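You operate a simulated robot arm through the tools that you are given. There is no shell and no other tool.

You run a simulated two-armed robot. Do the job below in one go: nothing can be reset, and whatever is moved stays where it is left.

Task
Zero the blue gauge on the 24.0 mm plug.
Fine: switch the gauge on first; put the plug back and switch off after. Set down upright: what you pick out.

Only the result counts: the job must be done as asked and must still hold three seconds after the hand-in. Knocking over, shifting, dropping, spilling or breaking anything else fails it.

Robot
Two 7-joint arms with fingered hands on one trunk that stands fixed in place. Base frame: the origin is at the foot of the trunk, x ahead of it, y to its left, z up. Readings come in m, degrees, newtons and seconds.
The left shoulder is at [0.07, 0.145, 1.212], the right one opposite. With the tool pointing down near the work surface each hand reaches from about 0.4 to 0.78 m from the base axis, measured 20 degrees to its own side. Payload 3.5 kg a hand.
Tool frame (each hand has its own): the origin (TCP) lies between the finger pads and is the grasp point; the fingertips stand 0.025 m ahead of it; z points along the fingers, y is the line along which they close. The gripper opens to 0.088 m; its body begins 0.029 m behind the TCP. The gripper is a hand of 4 fingers: y runs from the thumb to the fingers, the wrist lies at [-0.013, -0.097, -0.162] in the tool frame, and closing takes about 1.5 s.
Orientation is that of the tool frame in the base frame, as [roll, pitch, yaw] about the fixed x, y, z axes, in that order (R = Rz(yaw) Ry(pitch) Rx(roll)). With the fingers straight down and the wrist toward the robot, the tool's x, y and z point along [0, 1, 0], [1, 0, 0] and [0, 0, -1] of the base frame.

Tools
- The arms move only by the tool apply_moves. It takes "left_steps", "right_steps" or both (then of equal length, played together; a hand with none holds still); each is one flat list of numbers, 6 for each row, row after row: the shift along the tool's x, y, z in units of 40 mm (1.0 is 40 mm), then the turn, a rotation vector about the tool's x, y, z in units of 5 degrees (1.0 is 5 degrees). In form: [tx, ty, tz, wx, wy, wz, tx, ty, tz, wx, wy, wz, ...]. A call has 1 to 20 rows; each row shifts and turns the commanded pose from where the row before left it, along the tool's axes as they then stand. "left_grip" and "right_grip" are, for a hand that has rows, the opening in per cent of the stroke, from 0 (shut) to 100 (fully open), set as the call begins (left out, the last holds). A call with a number of a shift or a turn outside -1 to 1 is refused whole. Each row takes 0.2 s and may step no farther than 0.05 m and 8.6 degrees from the row before; otherwise, or with a gripper value out of range, the whole call is refused. Where a pose cannot be reached the arm comes as near as it can. A force on the tool above 40 N (or 10 N above the force at the start of the call, whichever is more), or a blocked arm, ends the call early, and 0.2 s more pass. The fingers move at their own pace (about 0.045 m/s each) and stop on an object; they squeeze with about 31 N. The grip force told is the motor's: it shows also when the fingers shut on nothing. Time passes only in rows, and 0.2 s behind the last, so rows that do not move let the fingers close. The reply holds the time, the measured pose of the TCP, the force on the tool along the base axes, the opening and the grip force, in the units named above and with some noise, with the torque about the TCP (base axes, N m) and any sound that the robot's microphone picked up, and new pictures: "pictures" is both (left out), scene, wrist or none (wrist: the cameras of the hands that moved).
- Cameras (640 x 400 px; columns grow to the right, rows downward): "scene" is now at [0.1343, 0.0503, 1.5293]; the picture's right is [0.48, -0.88, 0.00], its down [-0.57, -0.32, -0.76] and it looks along [0.66, 0.36, -0.66] (base axes); focal length 324 px, centre (320, 200). "left" rides on the left gripper at [-0.064, -0.083, -0.098] in its tool frame; the picture's right is [-0.62, -0.37, 0.69], its down [0.71, -0.63, 0.30] and it looks along [0.32, 0.68, 0.65] (tool axes); focal length 265 px, centre (320, 200). "right" rides on the right gripper at [0.064, -0.083, -0.098] in its tool frame; the picture's right is [-0.62, 0.37, -0.69], its down [-0.71, -0.63, 0.30] and it looks along [-0.32, 0.68, 0.65] (tool axes); focal length 265 px, centre (320, 200). There is no depth. A picture from a camera that has moved, and an enlarged one, comes with that camera's place and axes in the base frame and with its lens. The place of the scene camera against the robot may be out by one fixed shift of up to 0.018 m in any direction.
- raise_lower(by): slides the trunk up (or, below 0, down) by that many m; the arms and the scene camera ride with it, the base frame stays. It gives what a move gives, with no picture.
- curl_fingers(index, middle, ring, thumb_bend, thumb_turn, hand): sets how far each is bent, from 0 (flat) to 1 (curled in); at 0.3 the hand is open as for a grip, at 0.7 the pads meet at the TCP. One left out holds its place. A second passes; each finger stops where it meets its share of the squeeze, and holds until it gets a number again. A gripper value or a shape takes the hand back. It gives what a move gives, with no picture; readings hold the bend of each and the force on the fingers (four entries, about 0 where the hand has none), thumb and palm. thumb_turn goes from beside the hand (0) to across from the fingers (1), as for a grip.
- preshape(shape, hand): the hand has 4 fingers and takes this shape, open, in about a second: jaw (thumb against the fingers, like two jaws); tri (thumb and two fingers); tip (a fingertip pinch); poke (one finger out to press); point (the index stretched); flat (the hand flat); cup (the hand cupped); fist (a fist). The gripper value then closes the fingers along that shape, each until it touches; the sizes above hold for jaw. It gives what a move gives, with no picture.
- aim_head(pan, tilt): turns the head with the scene camera to pan (to the left, within 86 degrees either way) and tilt (down, from -29 to 69), counted from straight ahead of the robot. It gives what a move gives, and a new picture of the scene camera.
- close_up(camera, box): a new picture of the part [left, top, right, bottom] of that camera's present view, enlarged. It takes no simulated time.
- job_done(): hands the job in; it is judged then, once.

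Nothing tells you positions but the pictures and the camera data. Unless the task says otherwise, let go and move clear before handing in.

The tools are called as name(argument=value, ...) on one line, values as JSON. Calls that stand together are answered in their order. apply_moves: Moves the arms, as the interface text tells. Its arguments: {"type":"object","properties":{"left_steps":{"type":"array","items":{"type":"number"}},"left_grip":{"type":"number"},"right_steps":{"type":"array","items":{"type":"number"}},"right_grip":{"type":"number"},"pictures":{"type":"string","enum":["both","scene","wrist","none"]}},"required":[]} The other tools are called the same way: raise_lower (by) moves the trunk up or down; preshape (shape, hand) gives the hand a shape; curl_fingers (index, middle, ring, thumb_bend, thumb_turn, hand) moves the fingers one by one; aim_head (pan, tilt) turns the head that bears the scene camera; close_up (camera, box) takes an enlarged picture of a part of a camera's view; job_done () hands the job in.

At the start:

```text
clock: 0.0
left_tcp_pos: [0.3889, 0.3841, 1.2565]
left_tcp_rot: [-180.0, 0.0, 89.9]
left_ft_force: [-0.7, 0.0, 0.2]
left_torque: [-0.01, 0.01, -0.01]
left_opening: 0.0875
left_grip_force: 0.1
left_shape: jaw
left_bend: [0.3, 0.3, 0.3, 0.3, 0.98]
left_finger forces: [0.1, 0.0, 0.0, 0.1, 0.0, 0.1]
right_tcp_pos: [0.5577, -0.0503, 1.264]
right_tcp_rot: [180.0, 0.0, 90.0]
right_ft_force: [0.5, -0.3, 0.9]
right_torque: [-0.02, 0.01, 0.01]
right_opening: 0.0878
right_grip_force: 0.0
right_shape: jaw
right_bend: [0.3, 0.3, 0.3, 0.3, 0.98]
right_finger forces: [0.0, 0.0, 0.1, 0.0, 0.1, 0.0]
trunk travel left (down, up): [-0.775, 0.065]
head pan, tilt (commanded): [28.8, 41.0]
```

scene: 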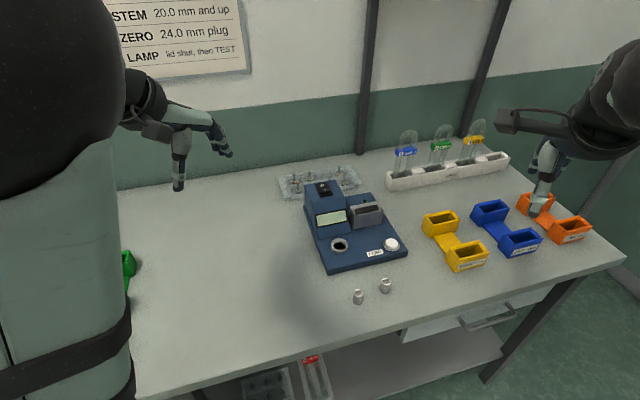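
right: 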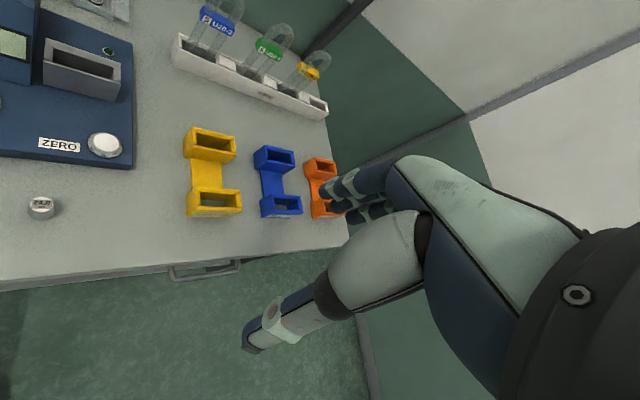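
left: 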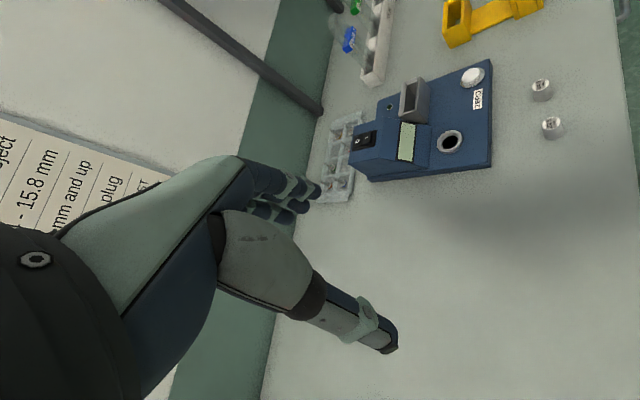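

I see a bench with a blue gauge (display, rocker switch on top, a round socket, a holder and a white ZERO button), two small metal plugs in front of it, coloured stands and test tubes. I'll take close-ups to read labels before moving.

close_up(camera="scene", box=[270, 150, 430, 310])

close_up(camera="scene", box=[330, 260, 410, 310])

close_up(camera="left", box=[320, 40, 600, 215])

close_up(camera="right", box=[0, 0, 160, 240])

close_up(camera="scene", box=[90, 0, 260, 90])

```text
2.50 times, centred on (350, 230) of scene
camera zoom: at [0.1343, 0.0503, 1.5293], right [0.48, -0.88, 0.0], down [-0.57, -0.32, -0.76], along [0.66, 0.36, -0.66], focal length 810 px, centre (245, 125)
```

zoom: 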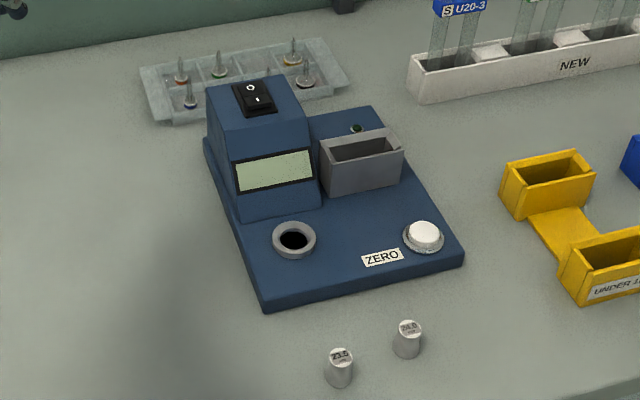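

```text
8.00 times, centred on (370, 285) of scene
camera zoom: at [0.1343, 0.0503, 1.5293], right [0.48, -0.88, 0.0], down [-0.57, -0.32, -0.76], along [0.66, 0.36, -0.66], focal length 2591 px, centre (-80, -480)
```

zoom: 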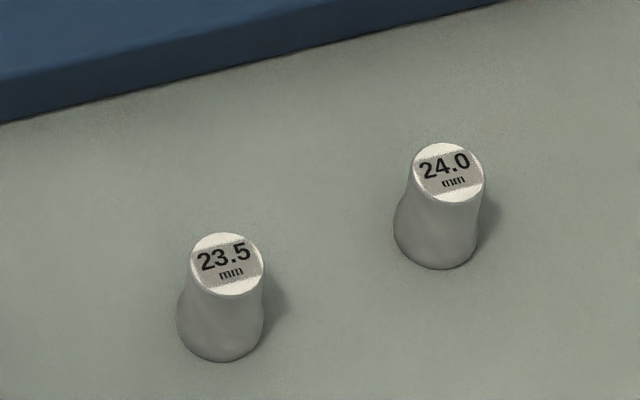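

```text
2.29 times, centred on (460, 128) of left
camera zoom: at [0.3059, 0.3203, 1.3554], right [-0.37, -0.62, -0.69], down [-0.63, 0.71, -0.3], along [0.68, 0.32, -0.65], focal length 607 px, centre (0, 366)
```

zoom: 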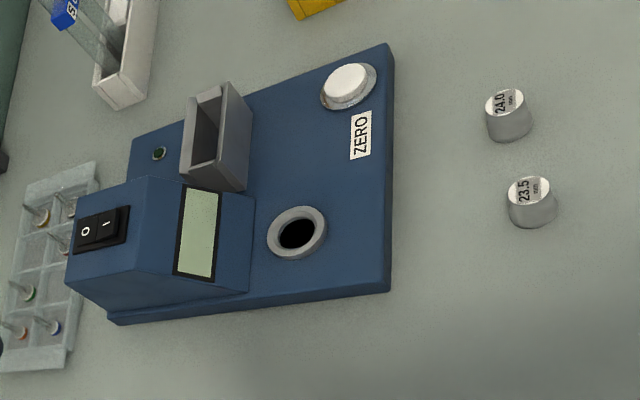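

```text
1.67 times, centred on (80, 120) of right
camera zoom: at [0.4763, 0.0147, 1.3628], right [0.37, -0.62, 0.69], down [-0.63, -0.71, -0.3], along [0.68, -0.32, -0.65], focal length 442 px, centre (720, 333)
```

zoom: 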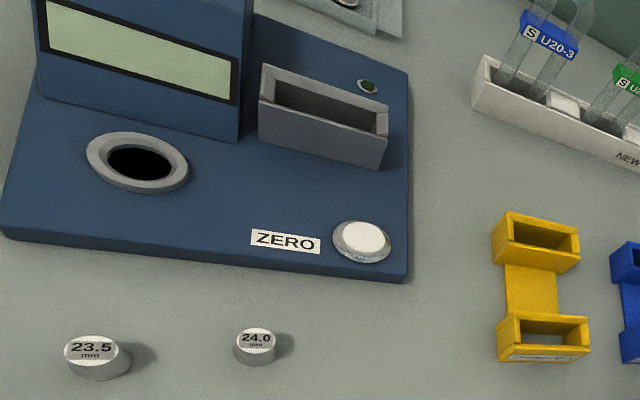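

```text
3.76 times, centred on (175, 45) of scene
camera zoom: at [0.1343, 0.0503, 1.5293], right [0.48, -0.88, 0.0], down [-0.57, -0.32, -0.76], along [0.66, 0.36, -0.66], focal length 1220 px, centre (866, 784)
```

zoom: 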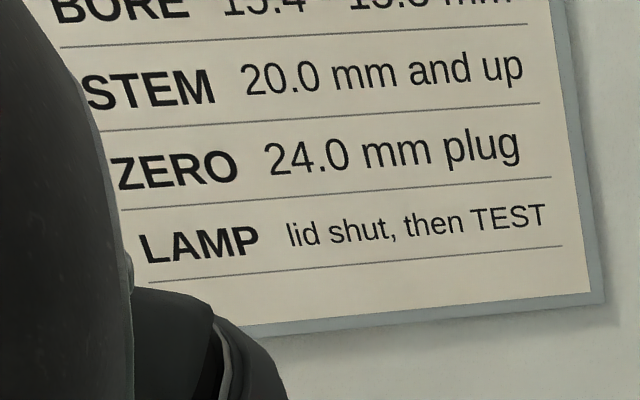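

I see the 24.0 mm plug standing at about (0.567, 0.117), top z≈0.917. The socket is near (0.613, 0.253), the ZERO button near (0.676, 0.142) and the rocker near (0.70, 0.35, 1.0). First I'll shape the left hand to poke and look at where its fingertip lies.

preshape(shape="poke", hand="left")

close_up(camera="left", box=[0, 0, 640, 400])

close_up(camera="scene", box=[310, 170, 350, 200])

```text
clock: 0.9
left_tcp_pos: [0.3887, 0.3839, 1.2556]
left_tcp_rot: [-180.0, 0.0, 90.1]
left_ft_force: [0.1, 0.7, 0.6]
left_torque: [0.02, -0.02, 0.0]
left_opening: 0.0
left_grip_force: 0.0
left_shape: poke
left_bend: [0.7, 0.7, 0.99, 1.0, 1.0]
left_finger forces: [0.0, 0.0, 0.1, 0.1, 0.0, 0.0]
right_tcp_pos: [0.5598, -0.0497, 1.264]
right_tcp_rot: [-179.9, 0.1, 90.1]
right_ft_force: [0.1, -0.2, -0.4]
right_torque: [-0.01, -0.02, 0.05]
right_opening: 0.0876
right_grip_force: 0.0
right_shape: jaw
right_bend: [0.3, 0.3, 0.3, 0.3, 0.98]
right_finger forces: [0.0, 0.0, 0.1, 0.0, 0.1, 0.0]
trunk travel left (down, up): [-0.775, 0.065]
head pan, tilt (commanded): [28.8, 41.0]
```

```text
1.00 times, centred on (320, 200) of left (not enlarged: the box is as wide or as high as the picture)
camera zoom: at [0.3059, 0.3203, 1.3554], right [-0.37, -0.62, -0.69], down [-0.63, 0.71, -0.3], along [0.68, 0.32, -0.65], focal length 265 px, centre (320, 200)
```

zoom: 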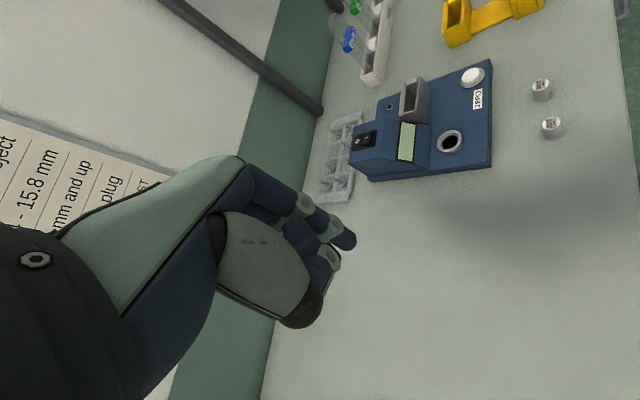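

```text
13.33 times, centred on (330, 185) of scene
camera zoom: at [0.1343, 0.0503, 1.5293], right [0.48, -0.88, 0.0], down [-0.57, -0.32, -0.76], along [0.66, 0.36, -0.66], focal length 4319 px, centre (187, 400)
```

zoom: 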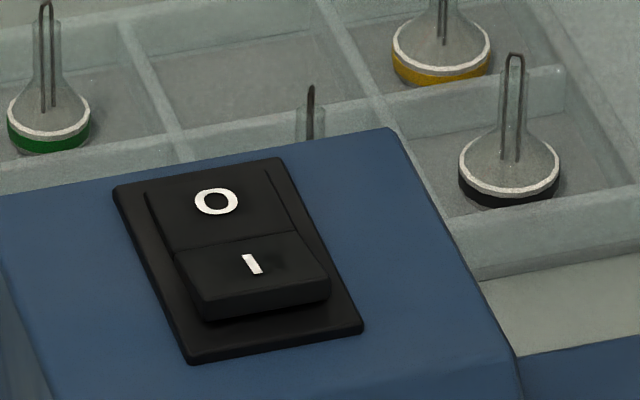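

I see the rocker is off (O end down, I end standing up). I'll look closer at the poke fingertip.

close_up(camera="left", box=[200, 140, 400, 340])

preshape(shape="point", hand="left")

close_up(camera="left", box=[200, 100, 440, 340])

```text
2.00 times, centred on (300, 240) of left
camera zoom: at [0.3059, 0.3203, 1.3554], right [-0.37, -0.62, -0.69], down [-0.63, 0.71, -0.3], along [0.68, 0.32, -0.65], focal length 531 px, centre (360, 120)
```

zoom: 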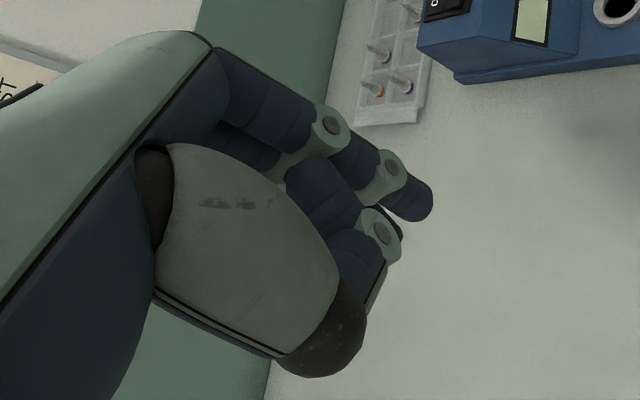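

```text
clock: 1.8
left_tcp_pos: [0.3891, 0.383, 1.2557]
left_tcp_rot: [179.9, 0.0, 90.0]
left_ft_force: [-0.3, 0.7, -1.2]
left_torque: [0.0, 0.0, -0.02]
left_opening: 0.0
left_grip_force: 0.1
left_shape: point
left_bend: [0.2, 1.0, 1.0, 0.98, 0.88]
left_finger forces: [0.0, 0.0, 0.1, 0.0, 0.0, 0.0]
right_tcp_pos: [0.5587, -0.0503, 1.2644]
right_tcp_rot: [180.0, 0.0, 90.0]
right_ft_force: [0.6, 0.6, 0.0]
right_torque: [-0.03, 0.01, -0.06]
right_opening: 0.0877
right_grip_force: 0.0
right_shape: jaw
right_bend: [0.3, 0.3, 0.3, 0.3, 0.98]
right_finger forces: [0.0, 0.0, 0.0, 0.1, 0.1, 0.0]
trunk travel left (down, up): [-0.775, 0.065]
head pan, tilt (commanded): [28.8, 41.0]
```

```text
1.67 times, centred on (320, 220) of left
camera zoom: at [0.3059, 0.3203, 1.3554], right [-0.37, -0.62, -0.69], down [-0.63, 0.71, -0.3], along [0.68, 0.32, -0.65], focal length 442 px, centre (320, 167)
```

zoom: 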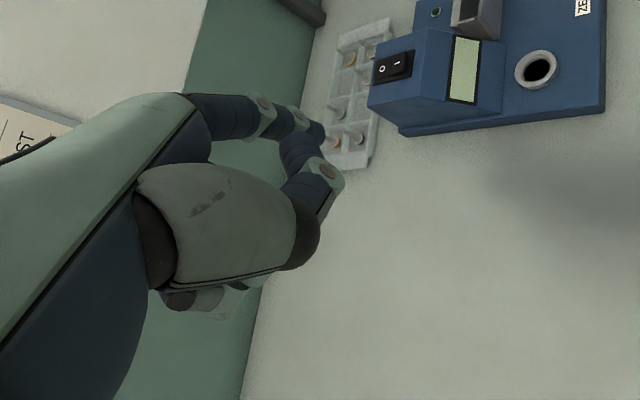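

In "point" the index sits behind the hand. I'll set the fingers one by one for a longer, cleaner poking finger and look.

curl_fingers(hand="left", index=0.4, middle=1.0, ring=1.0, thumb_bend=1.0, thumb_turn=1.0)

close_up(camera="left", box=[200, 100, 440, 340])

close_up(camera="scene", box=[100, 60, 260, 200])

```text
clock: 2.8
left_tcp_pos: [0.3886, 0.3848, 1.2561]
left_tcp_rot: [179.9, 0.0, 90.0]
left_ft_force: [-0.5, -0.8, 0.0]
left_torque: [0.03, 0.0, 0.0]
left_opening: 0.019
left_grip_force: 0.1
left_shape: fingers
left_bend: [0.33, 1.0, 1.0, 0.99, 1.0]
left_finger forces: [0.0, 0.0, 0.0, 0.0, 0.1, 0.0]
right_tcp_pos: [0.5593, -0.0504, 1.2642]
right_tcp_rot: [-180.0, -0.1, 90.0]
right_ft_force: [0.4, 0.1, -0.1]
right_torque: [0.02, 0.02, -0.01]
right_opening: 0.0876
right_grip_force: 0.1
right_shape: jaw
right_bend: [0.3, 0.3, 0.3, 0.3, 0.98]
right_finger forces: [0.0, 0.0, 0.1, 0.1, 0.0, 0.1]
trunk travel left (down, up): [-0.775, 0.065]
head pan, tilt (commanded): [28.8, 41.0]
```

```text
1.67 times, centred on (320, 220) of left
camera zoom: at [0.3059, 0.3203, 1.3554], right [-0.37, -0.62, -0.69], down [-0.63, 0.71, -0.3], along [0.68, 0.32, -0.65], focal length 442 px, centre (320, 167)
```

zoom: 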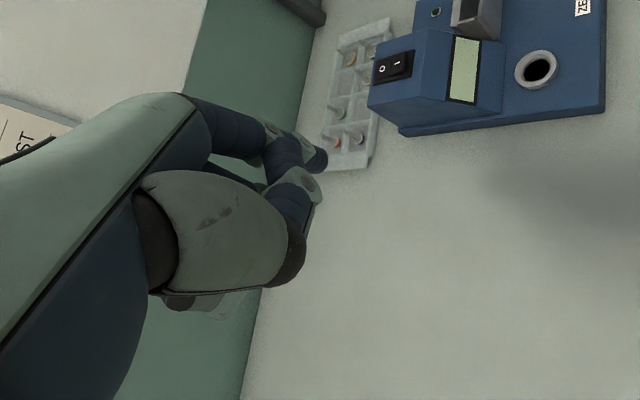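

```text
2.86 times, centred on (180, 130) of scene
camera zoom: at [0.1343, 0.0503, 1.5293], right [0.48, -0.88, 0.0], down [-0.57, -0.32, -0.76], along [0.66, 0.36, -0.66], focal length 926 px, centre (720, 400)
```

zoom: 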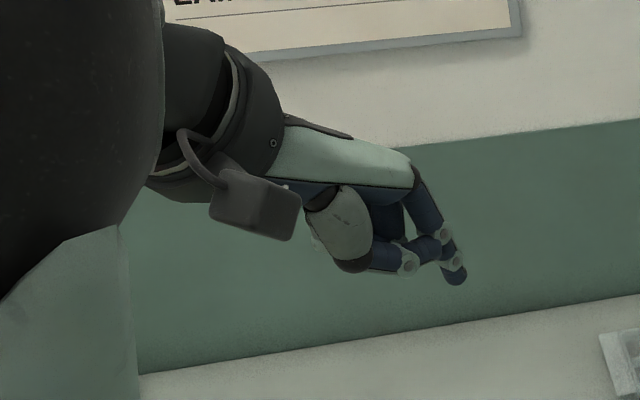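

I'll return to the poke shape, which held the finger clear of the thumb, and view it from both cameras.

preshape(shape="poke", hand="left")

close_up(camera="scene", box=[120, 70, 260, 200])

close_up(camera="left", box=[260, 160, 400, 300])

close_up(camera="right", box=[160, 100, 480, 380])

```text
clock: 3.7
left_tcp_pos: [0.3898, 0.3838, 1.2565]
left_tcp_rot: [-180.0, 0.0, 89.9]
left_ft_force: [-0.2, 0.4, 0.6]
left_torque: [0.01, 0.01, 0.02]
left_opening: 0.0002
left_grip_force: 0.1
left_shape: poke
left_bend: [0.7, 0.7, 0.99, 1.0, 1.0]
left_finger forces: [0.1, 0.0, 0.0, 0.0, 0.0, 0.1]
right_tcp_pos: [0.5579, -0.051, 1.2633]
right_tcp_rot: [179.9, 0.0, 90.0]
right_ft_force: [-0.2, 0.0, -0.3]
right_torque: [-0.02, 0.01, -0.01]
right_opening: 0.0874
right_grip_force: 0.1
right_shape: jaw
right_bend: [0.3, 0.3, 0.3, 0.3, 0.98]
right_finger forces: [0.0, 0.0, 0.0, 0.1, 0.0, 0.1]
trunk travel left (down, up): [-0.775, 0.065]
head pan, tilt (commanded): [28.8, 41.0]
```

```text
3.08 times, centred on (190, 135) of scene
camera zoom: at [0.1343, 0.0503, 1.5293], right [0.48, -0.88, 0.0], down [-0.57, -0.32, -0.76], along [0.66, 0.36, -0.66], focal length 997 px, centre (720, 400)
```

zoom: 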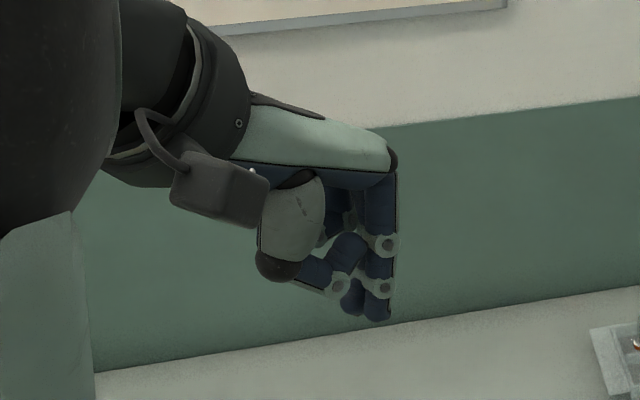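

```text
2.86 times, centred on (330, 230) of left
camera zoom: at [0.3059, 0.3203, 1.3554], right [-0.37, -0.62, -0.69], down [-0.63, 0.71, -0.3], along [0.68, 0.32, -0.65], focal length 758 px, centre (291, 114)
```

zoom: 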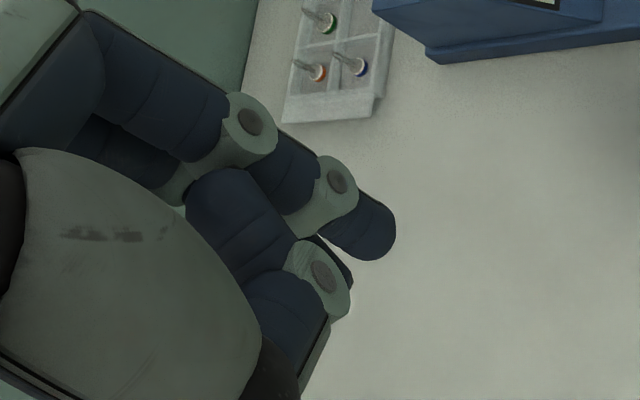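

```text
1.43 times, centred on (320, 240) of right
camera zoom: at [0.4763, 0.0146, 1.3628], right [0.37, -0.62, 0.69], down [-0.63, -0.71, -0.3], along [0.68, -0.32, -0.65], focal length 379 px, centre (320, 143)
```

zoom: 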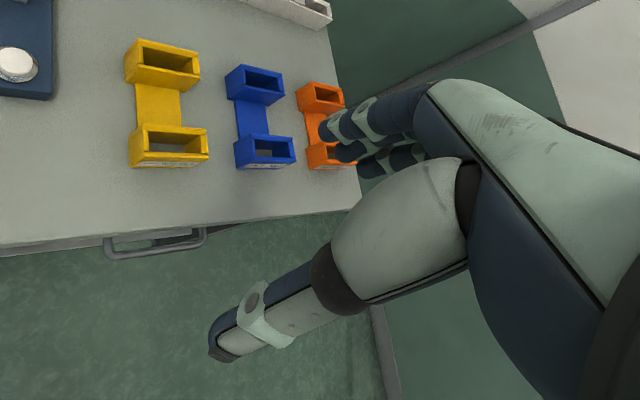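

Poke leaves index and middle side by side, centred on the tool axis, with tips about 22 mm ahead of the TCP. The gauge is yawed about 45°, so I'll turn the left hand to yaw 135° and move above the rocker at z≈1.10.

apply_moves(left_steps=[0, 0, 0, 0, 0, -1, 0, 0, 0, 0, 0, -1, 0, 0, 0, 0, 0, -1, 0, 0, 0, 0, 0, -1, 0, 0, 0, 0, 0, -1, 0, 0, 0, 0, 0, -1, 0, 0, 0, 0, 0, -1, 0, 0, 0, 0, 0, -1, 0, 0, 0, 0, 0, -1, -0.758, 0.572, 0.4875, 0, 0, 0, -0.758, 0.572, 0.4875, 0, 0, 0, -0.758, 0.572, 0.4875, 0, 0, 0, -0.758, 0.572, 0.4875, 0, 0, 0, -0.758, 0.572, 0.4875, 0, 0, 0, -0.758, 0.572, 0.4875, 0, 0, 0, -0.758, 0.572, 0.4875, 0, 0, 0, -0.758, 0.572, 0.4875, 0, 0, 0], pictures="both")

```text
clock: 7.3
left_tcp_pos: [0.7002, 0.3526, 1.0944]
left_tcp_rot: [-179.7, -0.1, 135.1]
left_ft_force: [0.8, 0.2, -0.1]
left_torque: [0.03, -0.05, 0.03]
left_opening: 0.0001
left_grip_force: 0.1
left_shape: poke
left_bend: [0.7, 0.7, 0.99, 1.0, 1.0]
left_finger forces: [0.0, 0.0, 0.0, 0.0, 0.0, 0.1]
left hand out of reach, approached as far as the arm can: row 8, 9
right_tcp_pos: [0.562, -0.0489, 1.2633]
right_tcp_rot: [-179.9, 0.1, 90.0]
right_ft_force: [1.1, 0.2, 0.3]
right_torque: [0.0, 0.02, 0.01]
right_opening: 0.0874
right_grip_force: 0.0
right_shape: jaw
right_bend: [0.3, 0.3, 0.3, 0.3, 0.98]
right_finger forces: [0.0, 0.0, 0.1, 0.0, 0.0, 0.0]
trunk travel left (down, up): [-0.775, 0.065]
head pan, tilt (commanded): [28.8, 41.0]
camera scene: at [0.1378, 0.0513, 1.529], right [0.48, -0.88, 0.0], down [-0.58, -0.32, -0.75], along [0.66, 0.36, -0.66], focal length 324 px, centre (320, 200)
camera left: at [0.6864, 0.2491, 1.1942], right [0.18, -0.7, -0.69], down [-0.95, 0.06, -0.3], along [0.25, 0.71, -0.66], focal length 265 px, centre (320, 200)
```

scene: 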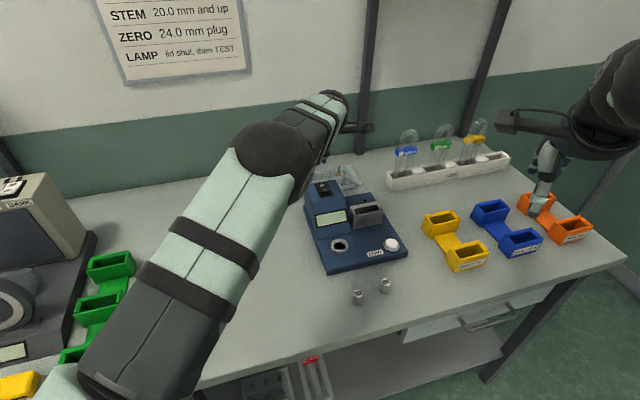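
left: 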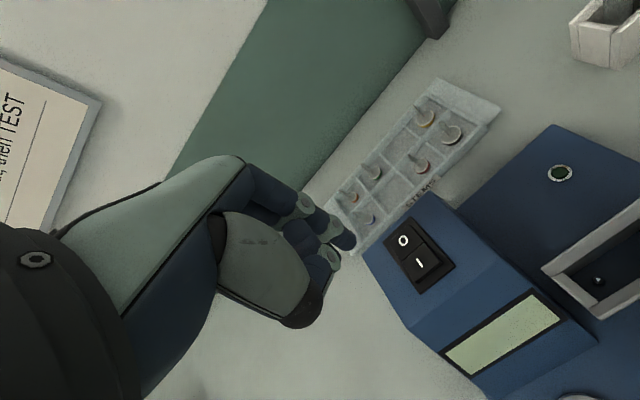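

The hand now hangs near the rocker. I'll enlarge the wrist view to place the rocker's I end and the fingertips exactly.

close_up(camera="left", box=[300, 180, 480, 320])

close_up(camera="scene", box=[290, 140, 420, 280])

close_up(camera="left", box=[420, 100, 640, 400])

```text
2.86 times, centred on (390, 250) of left
camera zoom: at [0.6864, 0.2491, 1.1942], right [0.18, -0.7, -0.69], down [-0.95, 0.06, -0.3], along [0.25, 0.71, -0.66], focal length 758 px, centre (120, 57)
```

zoom: 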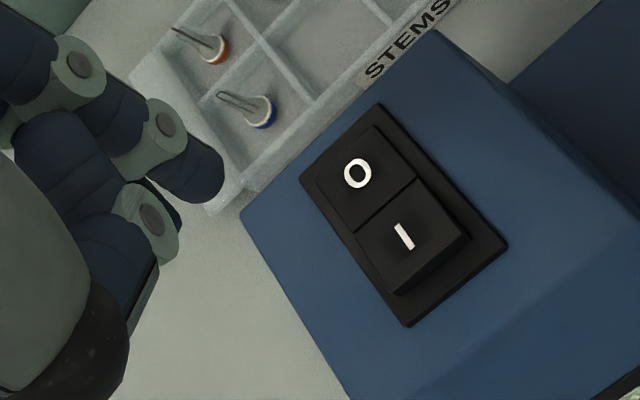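

```text
2.86 times, centred on (355, 210) of scene
camera zoom: at [0.1378, 0.0513, 1.529], right [0.48, -0.88, 0.0], down [-0.58, -0.32, -0.75], along [0.66, 0.36, -0.66], focal length 926 px, centre (220, 171)
```

zoom: 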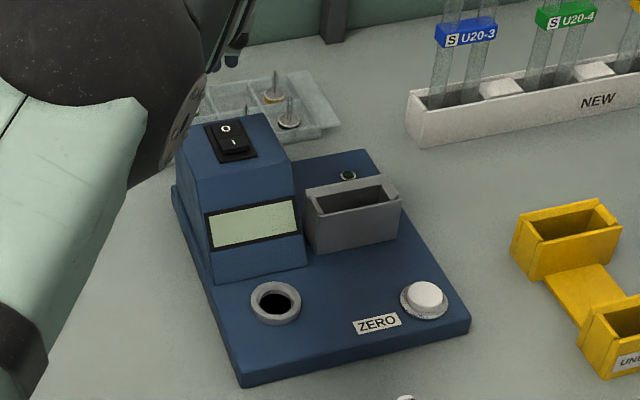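

```text
1.33 times, centred on (530, 250) of left
camera zoom: at [0.6864, 0.2491, 1.1942], right [0.18, -0.7, -0.69], down [-0.95, 0.06, -0.3], along [0.25, 0.71, -0.66], focal length 354 px, centre (40, 133)
```

zoom: 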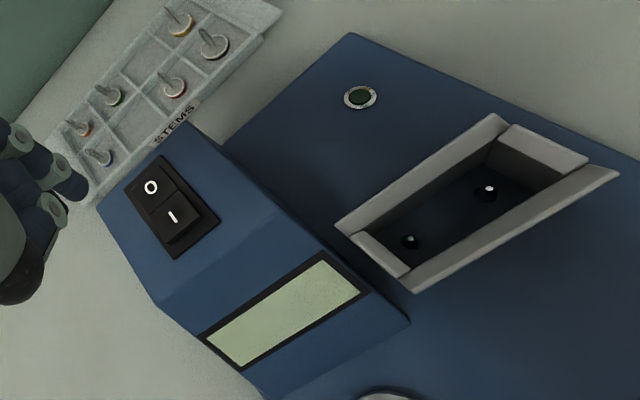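

The I half of the rocker lies at about (0.706, 0.342). I'll curl the middle finger away so only the index presses, shift over I and come down most of the way.

curl_fingers(hand="left", index=0.7, middle=1.0)

apply_moves(left_steps=[-0.09, -0.125, 0.35, 0, 0, 0, 0, 0, 0.35, 0, 0, 0, 0, 0, 0.35, 0, 0, 0, 0, 0, 0, 0, 0, 0], pictures="wrist")

close_up(camera="left", box=[280, 160, 480, 320])

```text
clock: 8.3
left_tcp_pos: [0.6966, 0.3515, 1.0984]
left_tcp_rot: [-179.9, 0.0, 135.1]
left_ft_force: [0.5, -0.1, 0.5]
left_torque: [-0.03, 0.02, 0.02]
left_opening: 0.024
left_grip_force: 0.1
left_shape: fingers
left_bend: [0.7, 1.0, 0.99, 1.0, 1.0]
left_finger forces: [0.1, 0.1, 0.0, 0.0, 0.1, 0.0]
right_tcp_pos: [0.5588, -0.05, 1.2634]
right_tcp_rot: [-180.0, 0.0, 89.9]
right_ft_force: [0.8, -0.3, 0.0]
right_torque: [0.02, 0.0, 0.01]
right_opening: 0.0878
right_grip_force: 0.1
right_shape: jaw
right_bend: [0.3, 0.3, 0.3, 0.3, 0.98]
right_finger forces: [0.0, 0.0, 0.0, 0.1, 0.0, 0.0]
trunk travel left (down, up): [-0.775, 0.065]
head pan, tilt (commanded): [28.8, 41.0]
```

```text
clock: 9.3
left_tcp_pos: [0.6951, 0.3454, 1.0563]
left_tcp_rot: [-179.8, 0.0, 135.0]
left_ft_force: [-0.1, -0.3, 0.6]
left_torque: [-0.01, -0.02, 0.0]
left_opening: 0.0239
left_grip_force: 0.0
left_shape: fingers
left_bend: [0.7, 1.0, 0.99, 1.0, 1.0]
left_finger forces: [0.1, 0.1, 0.0, 0.1, 0.0, 0.1]
right_tcp_pos: [0.5583, -0.0508, 1.2645]
right_tcp_rot: [-179.9, -0.1, 90.1]
right_ft_force: [0.1, 0.1, 0.3]
right_torque: [0.02, -0.03, 0.02]
right_opening: 0.0878
right_grip_force: 0.0
right_shape: jaw
right_bend: [0.3, 0.3, 0.3, 0.3, 0.98]
right_finger forces: [0.0, 0.1, 0.0, 0.1, 0.1, 0.1]
trunk travel left (down, up): [-0.775, 0.065]
head pan, tilt (commanded): [28.8, 41.0]
camera left: at [0.6822, 0.2415, 1.1557], right [0.18, -0.7, -0.69], down [-0.95, 0.06, -0.3], along [0.25, 0.71, -0.65], focal length 265 px, centre (320, 200)
```

left: 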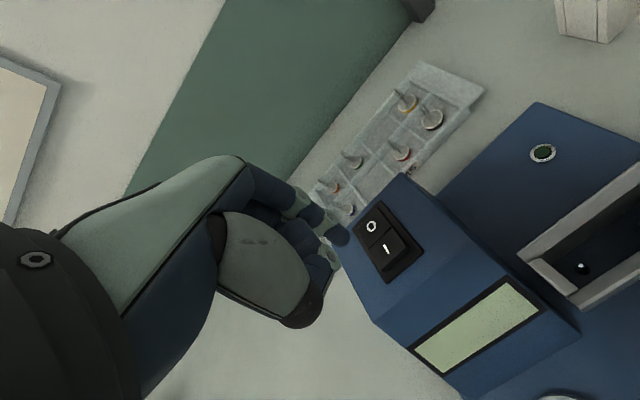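

```text
2.50 times, centred on (380, 240) of left
camera zoom: at [0.6822, 0.2415, 1.1557], right [0.18, -0.7, -0.69], down [-0.95, 0.06, -0.3], along [0.25, 0.71, -0.65], focal length 664 px, centre (170, 100)
```

zoom: 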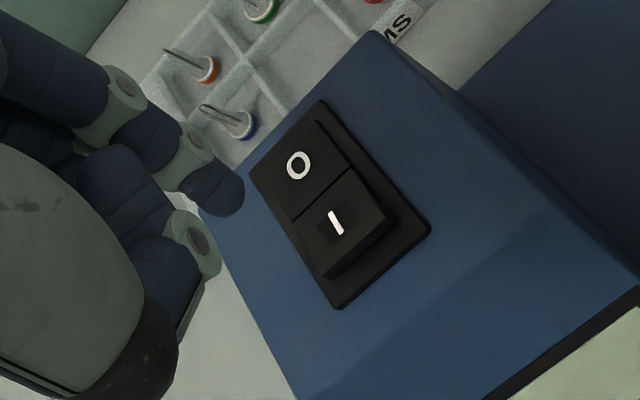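

The fingertip is nearly above I. I'll shift about 4 mm toward the front of the rocker and descend close above it.

apply_moves(left_steps=[-0.08, -0.08, 0.35, 0, 0, 0, 0, 0, 0.35, 0, 0, 0, 0, 0, 0, 0, 0, 0], pictures="wrist")

close_up(camera="left", box=[280, 160, 440, 290])

close_up(camera="scene", box=[290, 150, 370, 220])

```text
clock: 10.1
left_tcp_pos: [0.6948, 0.3401, 1.0285]
left_tcp_rot: [-180.0, 0.0, 134.9]
left_ft_force: [0.7, 0.1, -0.6]
left_torque: [0.01, 0.02, -0.02]
left_opening: 0.0238
left_grip_force: 0.1
left_shape: fingers
left_bend: [0.7, 1.0, 0.99, 1.0, 1.0]
left_finger forces: [0.0, 0.1, 0.0, 0.1, 0.0, 0.1]
right_tcp_pos: [0.5584, -0.0493, 1.2642]
right_tcp_rot: [-180.0, 0.0, 90.0]
right_ft_force: [-0.8, -0.4, 0.1]
right_torque: [-0.01, -0.01, 0.0]
right_opening: 0.0876
right_grip_force: 0.0
right_shape: jaw
right_bend: [0.3, 0.3, 0.3, 0.3, 0.98]
right_finger forces: [0.0, 0.0, 0.0, 0.1, 0.0, 0.0]
trunk travel left (down, up): [-0.775, 0.065]
head pan, tilt (commanded): [28.8, 41.0]
camera left: at [0.6819, 0.2365, 1.1275], right [0.18, -0.7, -0.69], down [-0.95, 0.06, -0.3], along [0.25, 0.71, -0.65], focal length 265 px, centre (320, 200)
```

left: 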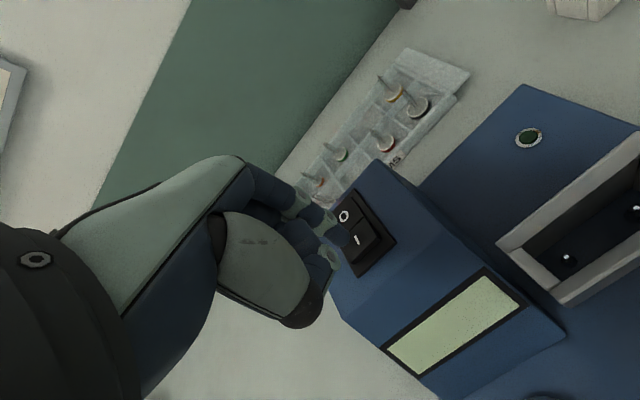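

```text
3.08 times, centred on (360, 225) of left
camera zoom: at [0.6819, 0.2365, 1.1275], right [0.18, -0.7, -0.69], down [-0.95, 0.06, -0.3], along [0.25, 0.71, -0.65], focal length 817 px, centre (197, 123)
```

zoom: 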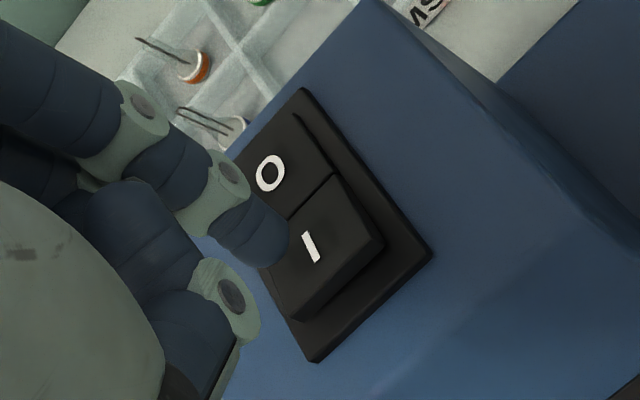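

```text
5.71 times, centred on (330, 185) of scene
camera zoom: at [0.1341, 0.0503, 1.5294], right [0.48, -0.88, 0.0], down [-0.57, -0.32, -0.76], along [0.66, 0.36, -0.66], focal length 1851 px, centre (263, 286)
```

zoom: 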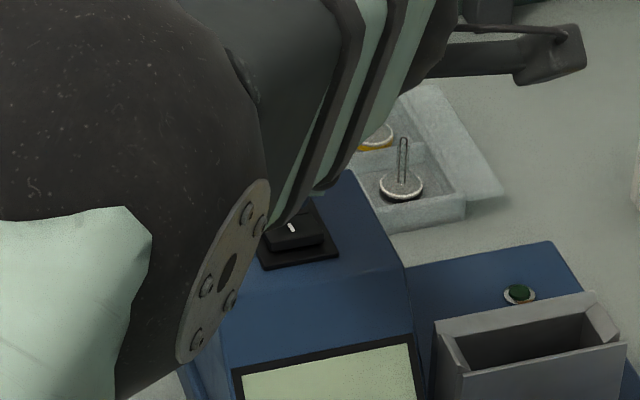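

The fingertip is just above the I half, about 3–4 mm to its left. I'll correct sideways and press down gently in small rows.

apply_moves(left_steps=[-0.09, -0.05, 0, 0, 0, 0, 0, 0, 0.15, 0, 0, 0, 0, 0, 0.15, 0, 0, 0, 0, 0, 0, 0, 0, 0], pictures="wrist")

close_up(camera="left", box=[280, 160, 440, 290])

```text
clock: 11.1
left_tcp_pos: [0.6976, 0.3357, 1.0164]
left_tcp_rot: [180.0, 0.0, 135.0]
left_ft_force: [-0.2, -0.1, 0.0]
left_torque: [0.02, -0.02, -0.03]
left_opening: 0.0235
left_grip_force: 0.0
left_shape: fingers
left_bend: [0.7, 1.0, 0.99, 1.0, 1.0]
left_finger forces: [0.0, 0.0, 0.1, 0.0, 0.1, 0.0]
right_tcp_pos: [0.5579, -0.0501, 1.2639]
right_tcp_rot: [-179.9, 0.0, 90.0]
right_ft_force: [-0.1, -0.2, -0.2]
right_torque: [0.0, -0.01, -0.05]
right_opening: 0.0879
right_grip_force: 0.1
right_shape: jaw
right_bend: [0.3, 0.3, 0.3, 0.3, 0.98]
right_finger forces: [0.0, 0.0, 0.0, 0.0, 0.0, 0.0]
trunk travel left (down, up): [-0.775, 0.065]
head pan, tilt (commanded): [28.8, 41.0]
camera left: at [0.6836, 0.232, 1.1153], right [0.18, -0.7, -0.69], down [-0.95, 0.06, -0.3], along [0.25, 0.71, -0.65], focal length 265 px, centre (320, 200)
```

left: 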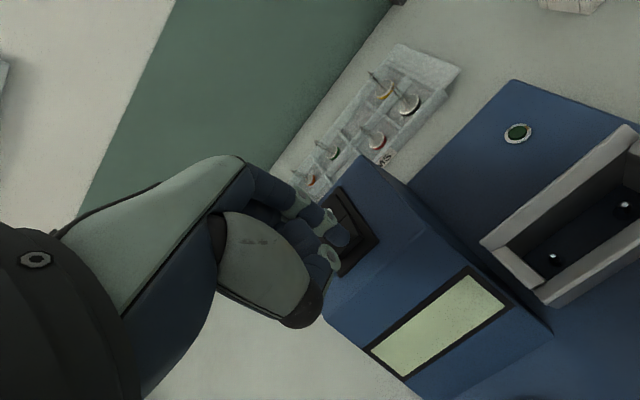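

```text
3.08 times, centred on (360, 225) of left
camera zoom: at [0.6836, 0.232, 1.1153], right [0.18, -0.7, -0.69], down [-0.95, 0.06, -0.3], along [0.25, 0.71, -0.65], focal length 817 px, centre (197, 123)
```

zoom: 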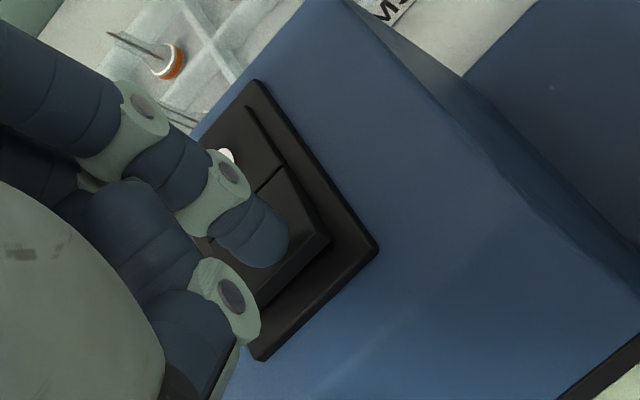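

The fingertip is over the I half and about to touch. I'll press down a further 8 mm.

apply_moves(left_steps=[0, 0, 0.1, 0, 0, 0, 0, 0, 0.1, 0, 0, 0, 0, 0, 0, 0, 0, 0], pictures="wrist")

close_up(camera="left", box=[280, 160, 440, 290])

```text
clock: 11.9
left_tcp_pos: [0.6959, 0.3355, 1.0095]
left_tcp_rot: [179.8, -0.1, 135.0]
left_ft_force: [0.9, 0.2, 3.3]
left_torque: [0.01, -0.02, -0.02]
left_opening: 0.0236
left_grip_force: 2.0
left_shape: fingers
left_bend: [0.7, 1.0, 0.99, 1.0, 1.0]
left_finger forces: [3.3, 0.0, 0.0, 0.1, 0.0, 0.1]
right_tcp_pos: [0.558, -0.0496, 1.2637]
right_tcp_rot: [-180.0, 0.0, 90.0]
right_ft_force: [0.0, 0.3, -0.5]
right_torque: [0.01, 0.0, 0.02]
right_opening: 0.0877
right_grip_force: 0.1
right_shape: jaw
right_bend: [0.3, 0.3, 0.3, 0.3, 0.98]
right_finger forces: [0.0, 0.0, 0.0, 0.1, 0.0, 0.0]
trunk travel left (down, up): [-0.775, 0.065]
head pan, tilt (commanded): [28.8, 41.0]
camera left: at [0.6829, 0.2322, 1.109], right [0.18, -0.7, -0.69], down [-0.95, 0.06, -0.31], along [0.26, 0.71, -0.65], focal length 265 px, centre (320, 200)
```

left: 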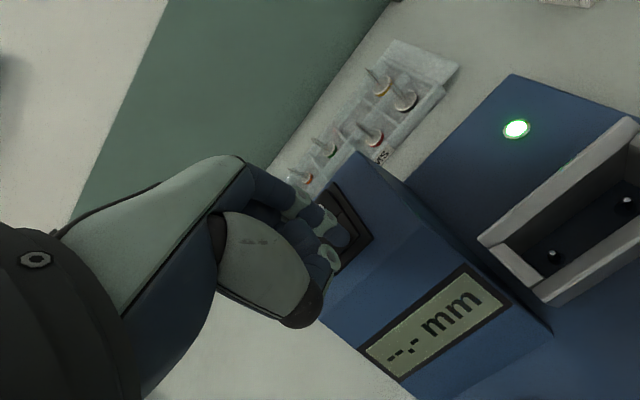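

```text
3.08 times, centred on (360, 225) of left
camera zoom: at [0.6829, 0.2322, 1.109], right [0.18, -0.7, -0.69], down [-0.95, 0.06, -0.31], along [0.26, 0.71, -0.65], focal length 817 px, centre (197, 123)
```

zoom: 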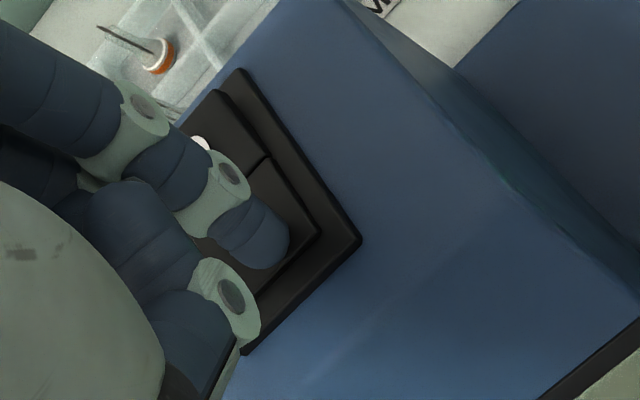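

The gauge is on: the lamp is green and the display shows "--.- mm". Next I'll lift the left hand clear, move the right hand aside to avoid a clash, and carry the left hand above the 24.0 plug.

apply_moves(left_steps=[0, 0, -0.5, 0, 0, 0, 0, 0, -0.8, 0, 0, 0, 0, 0, -0.8, 0, 0, 0, 0, 0, -0.4, 0, 0, 0], right_steps=[-0.9, -0.4, 0, 0, 0, 0, -0.9, -0.4, 0, 0, 0, 0, -0.9, -0.4, 0, 0, 0, 0, -0.9, -0.4, 0, 0, 0, 0], pictures="scene")

preshape(shape="tip", hand="left")

close_up(camera="left", box=[200, 100, 640, 400])

```text
clock: 12.9
left_tcp_pos: [0.6952, 0.3327, 1.1102]
left_tcp_rot: [179.8, -0.1, 135.0]
left_ft_force: [0.2, 0.1, -0.1]
left_torque: [-0.01, -0.01, 0.0]
left_opening: 0.0237
left_grip_force: 0.1
left_shape: fingers
left_bend: [0.7, 1.0, 0.99, 1.0, 1.0]
left_finger forces: [0.0, 0.0, 0.1, 0.0, 0.1, 0.1]
right_tcp_pos: [0.4923, -0.198, 1.2642]
right_tcp_rot: [-180.0, -0.1, 89.9]
right_ft_force: [-0.1, -0.1, -0.2]
right_torque: [0.03, -0.02, 0.03]
right_opening: 0.0874
right_grip_force: 0.0
right_shape: jaw
right_bend: [0.3, 0.3, 0.3, 0.3, 0.98]
right_finger forces: [0.0, 0.0, 0.0, 0.1, 0.0, 0.0]
trunk travel left (down, up): [-0.775, 0.065]
head pan, tilt (commanded): [28.8, 41.0]
camera scene: at [0.1333, 0.0464, 1.5295], right [0.48, -0.88, 0.0], down [-0.57, -0.31, -0.76], along [0.66, 0.36, -0.65], focal length 324 px, centre (320, 200)
```

scene: 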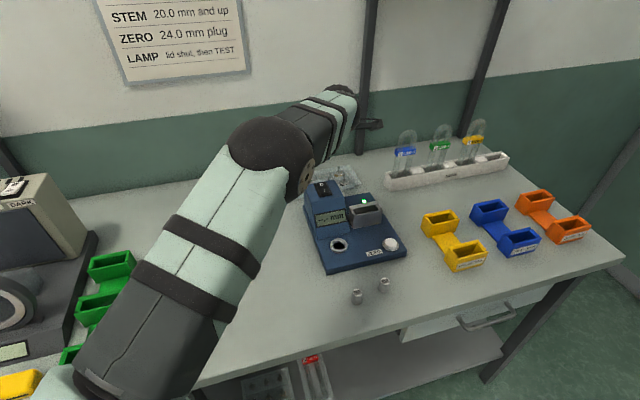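

```text
clock: 13.8
left_tcp_pos: [0.6949, 0.3371, 1.1089]
left_tcp_rot: [-180.0, -0.1, 135.0]
left_ft_force: [0.1, -0.3, 0.9]
left_torque: [-0.01, 0.02, 0.01]
left_opening: 0.088
left_grip_force: 0.1
left_shape: tip
left_bend: [0.3, 0.98, 0.99, 0.3, 0.98]
left_finger forces: [0.0, 0.1, 0.0, 0.1, 0.0, 0.0]
right_tcp_pos: [0.4928, -0.193, 1.2661]
right_tcp_rot: [-180.0, 0.0, 90.0]
right_ft_force: [-0.4, -0.4, -0.8]
right_torque: [0.04, 0.04, 0.01]
right_opening: 0.0875
right_grip_force: 0.1
right_shape: jaw
right_bend: [0.3, 0.3, 0.3, 0.3, 0.98]
right_finger forces: [0.1, 0.1, 0.0, 0.1, 0.1, 0.0]
trunk travel left (down, up): [-0.775, 0.065]
head pan, tilt (commanded): [28.8, 41.0]
```

```text
1.33 times, centred on (420, 250) of left
camera zoom: at [0.6832, 0.2331, 1.2078], right [0.18, -0.7, -0.69], down [-0.95, 0.06, -0.3], along [0.25, 0.71, -0.65], focal length 354 px, centre (187, 133)
```

zoom: 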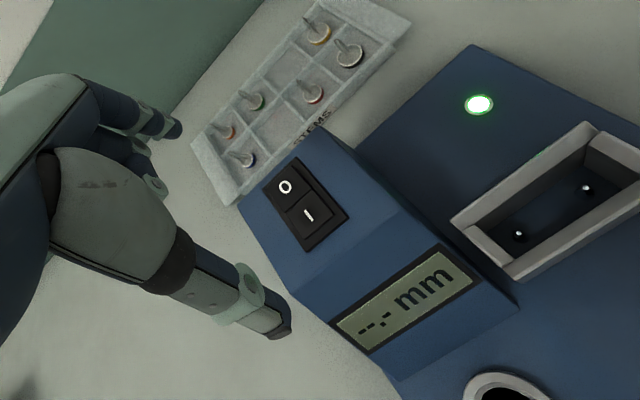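

The gauge stays on. I'll take the "tri" shape (thumb against two fingers), which centres a small cylinder, and carry the hand above the 24.0 plug.

preshape(shape="tri", hand="left")

apply_moves(left_steps=[-0.2, -0.766, 0.15, 0, 0, 0, -0.2, -0.766, 0.15, 0, 0, 0, -0.2, -0.766, 0.15, 0, 0, 0, -0.2, -0.766, 0.15, 0, 0, 0, -0.2, -0.766, 0.15, 0, 0, 0, -0.2, -0.766, 0.15, 0, 0, 0, -0.2, -0.766, 0.15, 0, 0, 0, -0.2, -0.766, 0.15, 0, 0, 0, 0, 0, 0, 0, 0, 0], pictures="both")

close_up(camera="left", box=[240, 120, 560, 400])

```text
clock: 14.7
left_tcp_pos: [0.696, 0.3362, 1.1085]
left_tcp_rot: [180.0, 0.0, 135.0]
left_ft_force: [-0.1, -0.6, 0.7]
left_torque: [0.01, 0.05, -0.01]
left_opening: 0.0876
left_grip_force: 0.2
left_shape: tri
left_bend: [0.3, 0.3, 0.99, 0.3, 0.98]
left_finger forces: [0.1, 0.0, 0.1, 0.1, 0.1, 0.0]
right_tcp_pos: [0.4926, -0.1935, 1.2649]
right_tcp_rot: [-179.9, 0.0, 90.1]
right_ft_force: [0.0, 0.2, 0.0]
right_torque: [-0.02, 0.02, -0.02]
right_opening: 0.0876
right_grip_force: 0.0
right_shape: jaw
right_bend: [0.3, 0.3, 0.3, 0.3, 0.98]
right_finger forces: [0.0, 0.0, 0.2, 0.0, 0.0, 0.0]
trunk travel left (down, up): [-0.775, 0.065]
head pan, tilt (commanded): [28.8, 41.0]
```

```text
clock: 16.7
left_tcp_pos: [0.5688, 0.1193, 1.0599]
left_tcp_rot: [-179.9, 0.0, 135.0]
left_ft_force: [-0.2, 0.6, 0.3]
left_torque: [-0.03, 0.02, -0.04]
left_opening: 0.0879
left_grip_force: 0.1
left_shape: tri
left_bend: [0.3, 0.3, 0.99, 0.3, 0.98]
left_finger forces: [0.0, 0.0, 0.0, 0.1, 0.0, 0.1]
right_tcp_pos: [0.4942, -0.1933, 1.2646]
right_tcp_rot: [-180.0, 0.0, 90.1]
right_ft_force: [-0.1, -0.4, 0.0]
right_torque: [-0.04, 0.01, -0.02]
right_opening: 0.0875
right_grip_force: 0.2
right_shape: jaw
right_bend: [0.3, 0.3, 0.3, 0.3, 0.98]
right_finger forces: [0.1, 0.0, 0.1, 0.1, 0.1, 0.0]
trunk travel left (down, up): [-0.775, 0.065]
head pan, tilt (commanded): [28.8, 41.0]
camera scene: at [0.1346, 0.0507, 1.5293], right [0.48, -0.88, 0.0], down [-0.57, -0.32, -0.75], along [0.66, 0.36, -0.66], focal length 324 px, centre (320, 200)
camera left: at [0.5562, 0.0154, 1.1589], right [0.18, -0.7, -0.69], down [-0.95, 0.06, -0.3], along [0.25, 0.71, -0.65], focal length 265 px, centre (320, 200)
```

scene: 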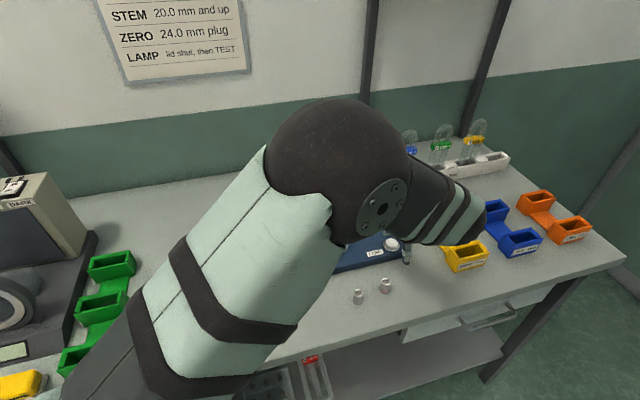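
left: 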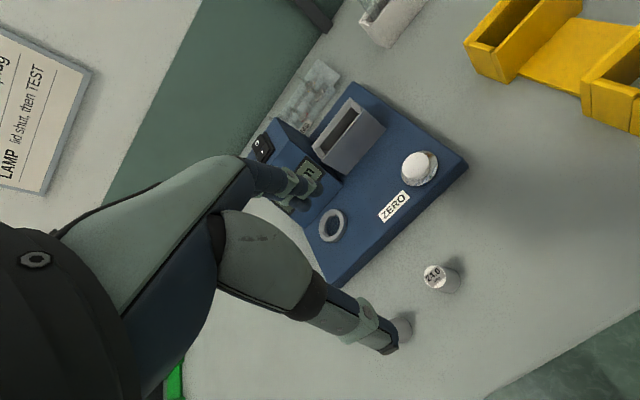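

```text
1.43 times, centred on (400, 260) of left
camera zoom: at [0.5562, 0.0154, 1.1589], right [0.18, -0.7, -0.69], down [-0.95, 0.06, -0.3], along [0.25, 0.71, -0.65], focal length 379 px, centre (206, 114)
```

zoom: 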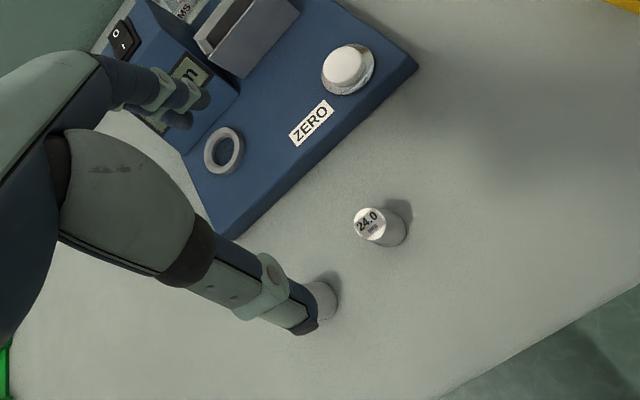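

I see the 24.0 plug at about (0.568, 0.115), just under the hand. I'll look closely at its shape and at the socket before descending.

close_up(camera="left", box=[410, 250, 480, 310])

close_up(camera="left", box=[290, 140, 470, 280])

close_up(camera="scene", box=[340, 230, 430, 310])

```text
6.67 times, centred on (445, 280) of left
camera zoom: at [0.5562, 0.0154, 1.1589], right [0.18, -0.7, -0.69], down [-0.95, 0.06, -0.3], along [0.25, 0.71, -0.65], focal length 1769 px, centre (-513, -333)
```

zoom: 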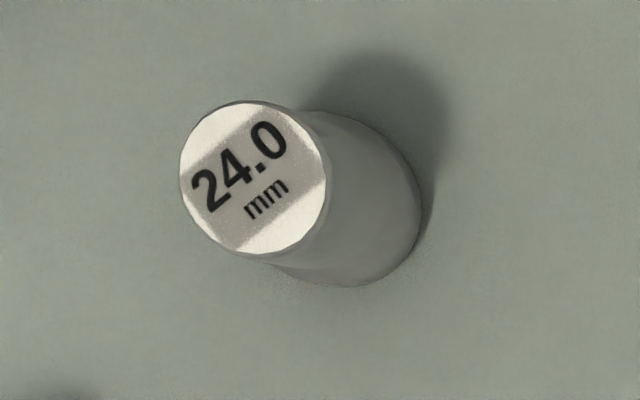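

```text
2.86 times, centred on (380, 210) of left
camera zoom: at [0.5562, 0.0154, 1.1589], right [0.18, -0.7, -0.69], down [-0.95, 0.06, -0.3], along [0.25, 0.71, -0.65], focal length 758 px, centre (149, 171)
```

zoom: 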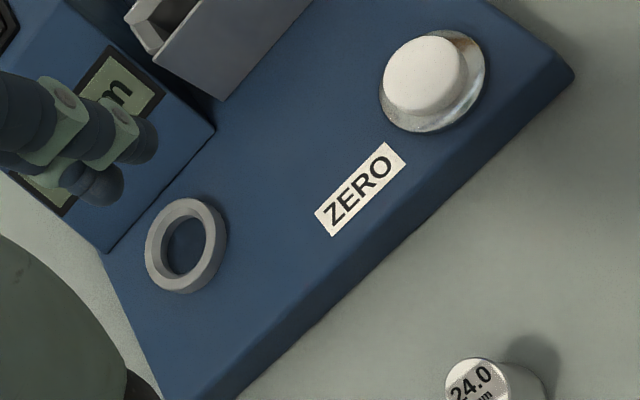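

```text
5.00 times, centred on (385, 270) of scene
camera zoom: at [0.1346, 0.0507, 1.5293], right [0.48, -0.88, 0.0], down [-0.57, -0.32, -0.75], along [0.66, 0.36, -0.66], focal length 1620 px, centre (-5, -150)
```

zoom: 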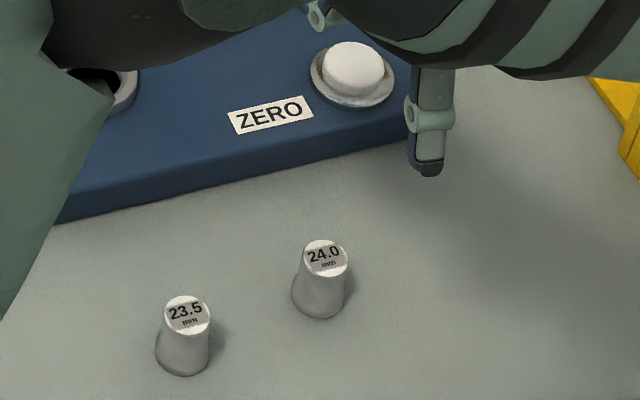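

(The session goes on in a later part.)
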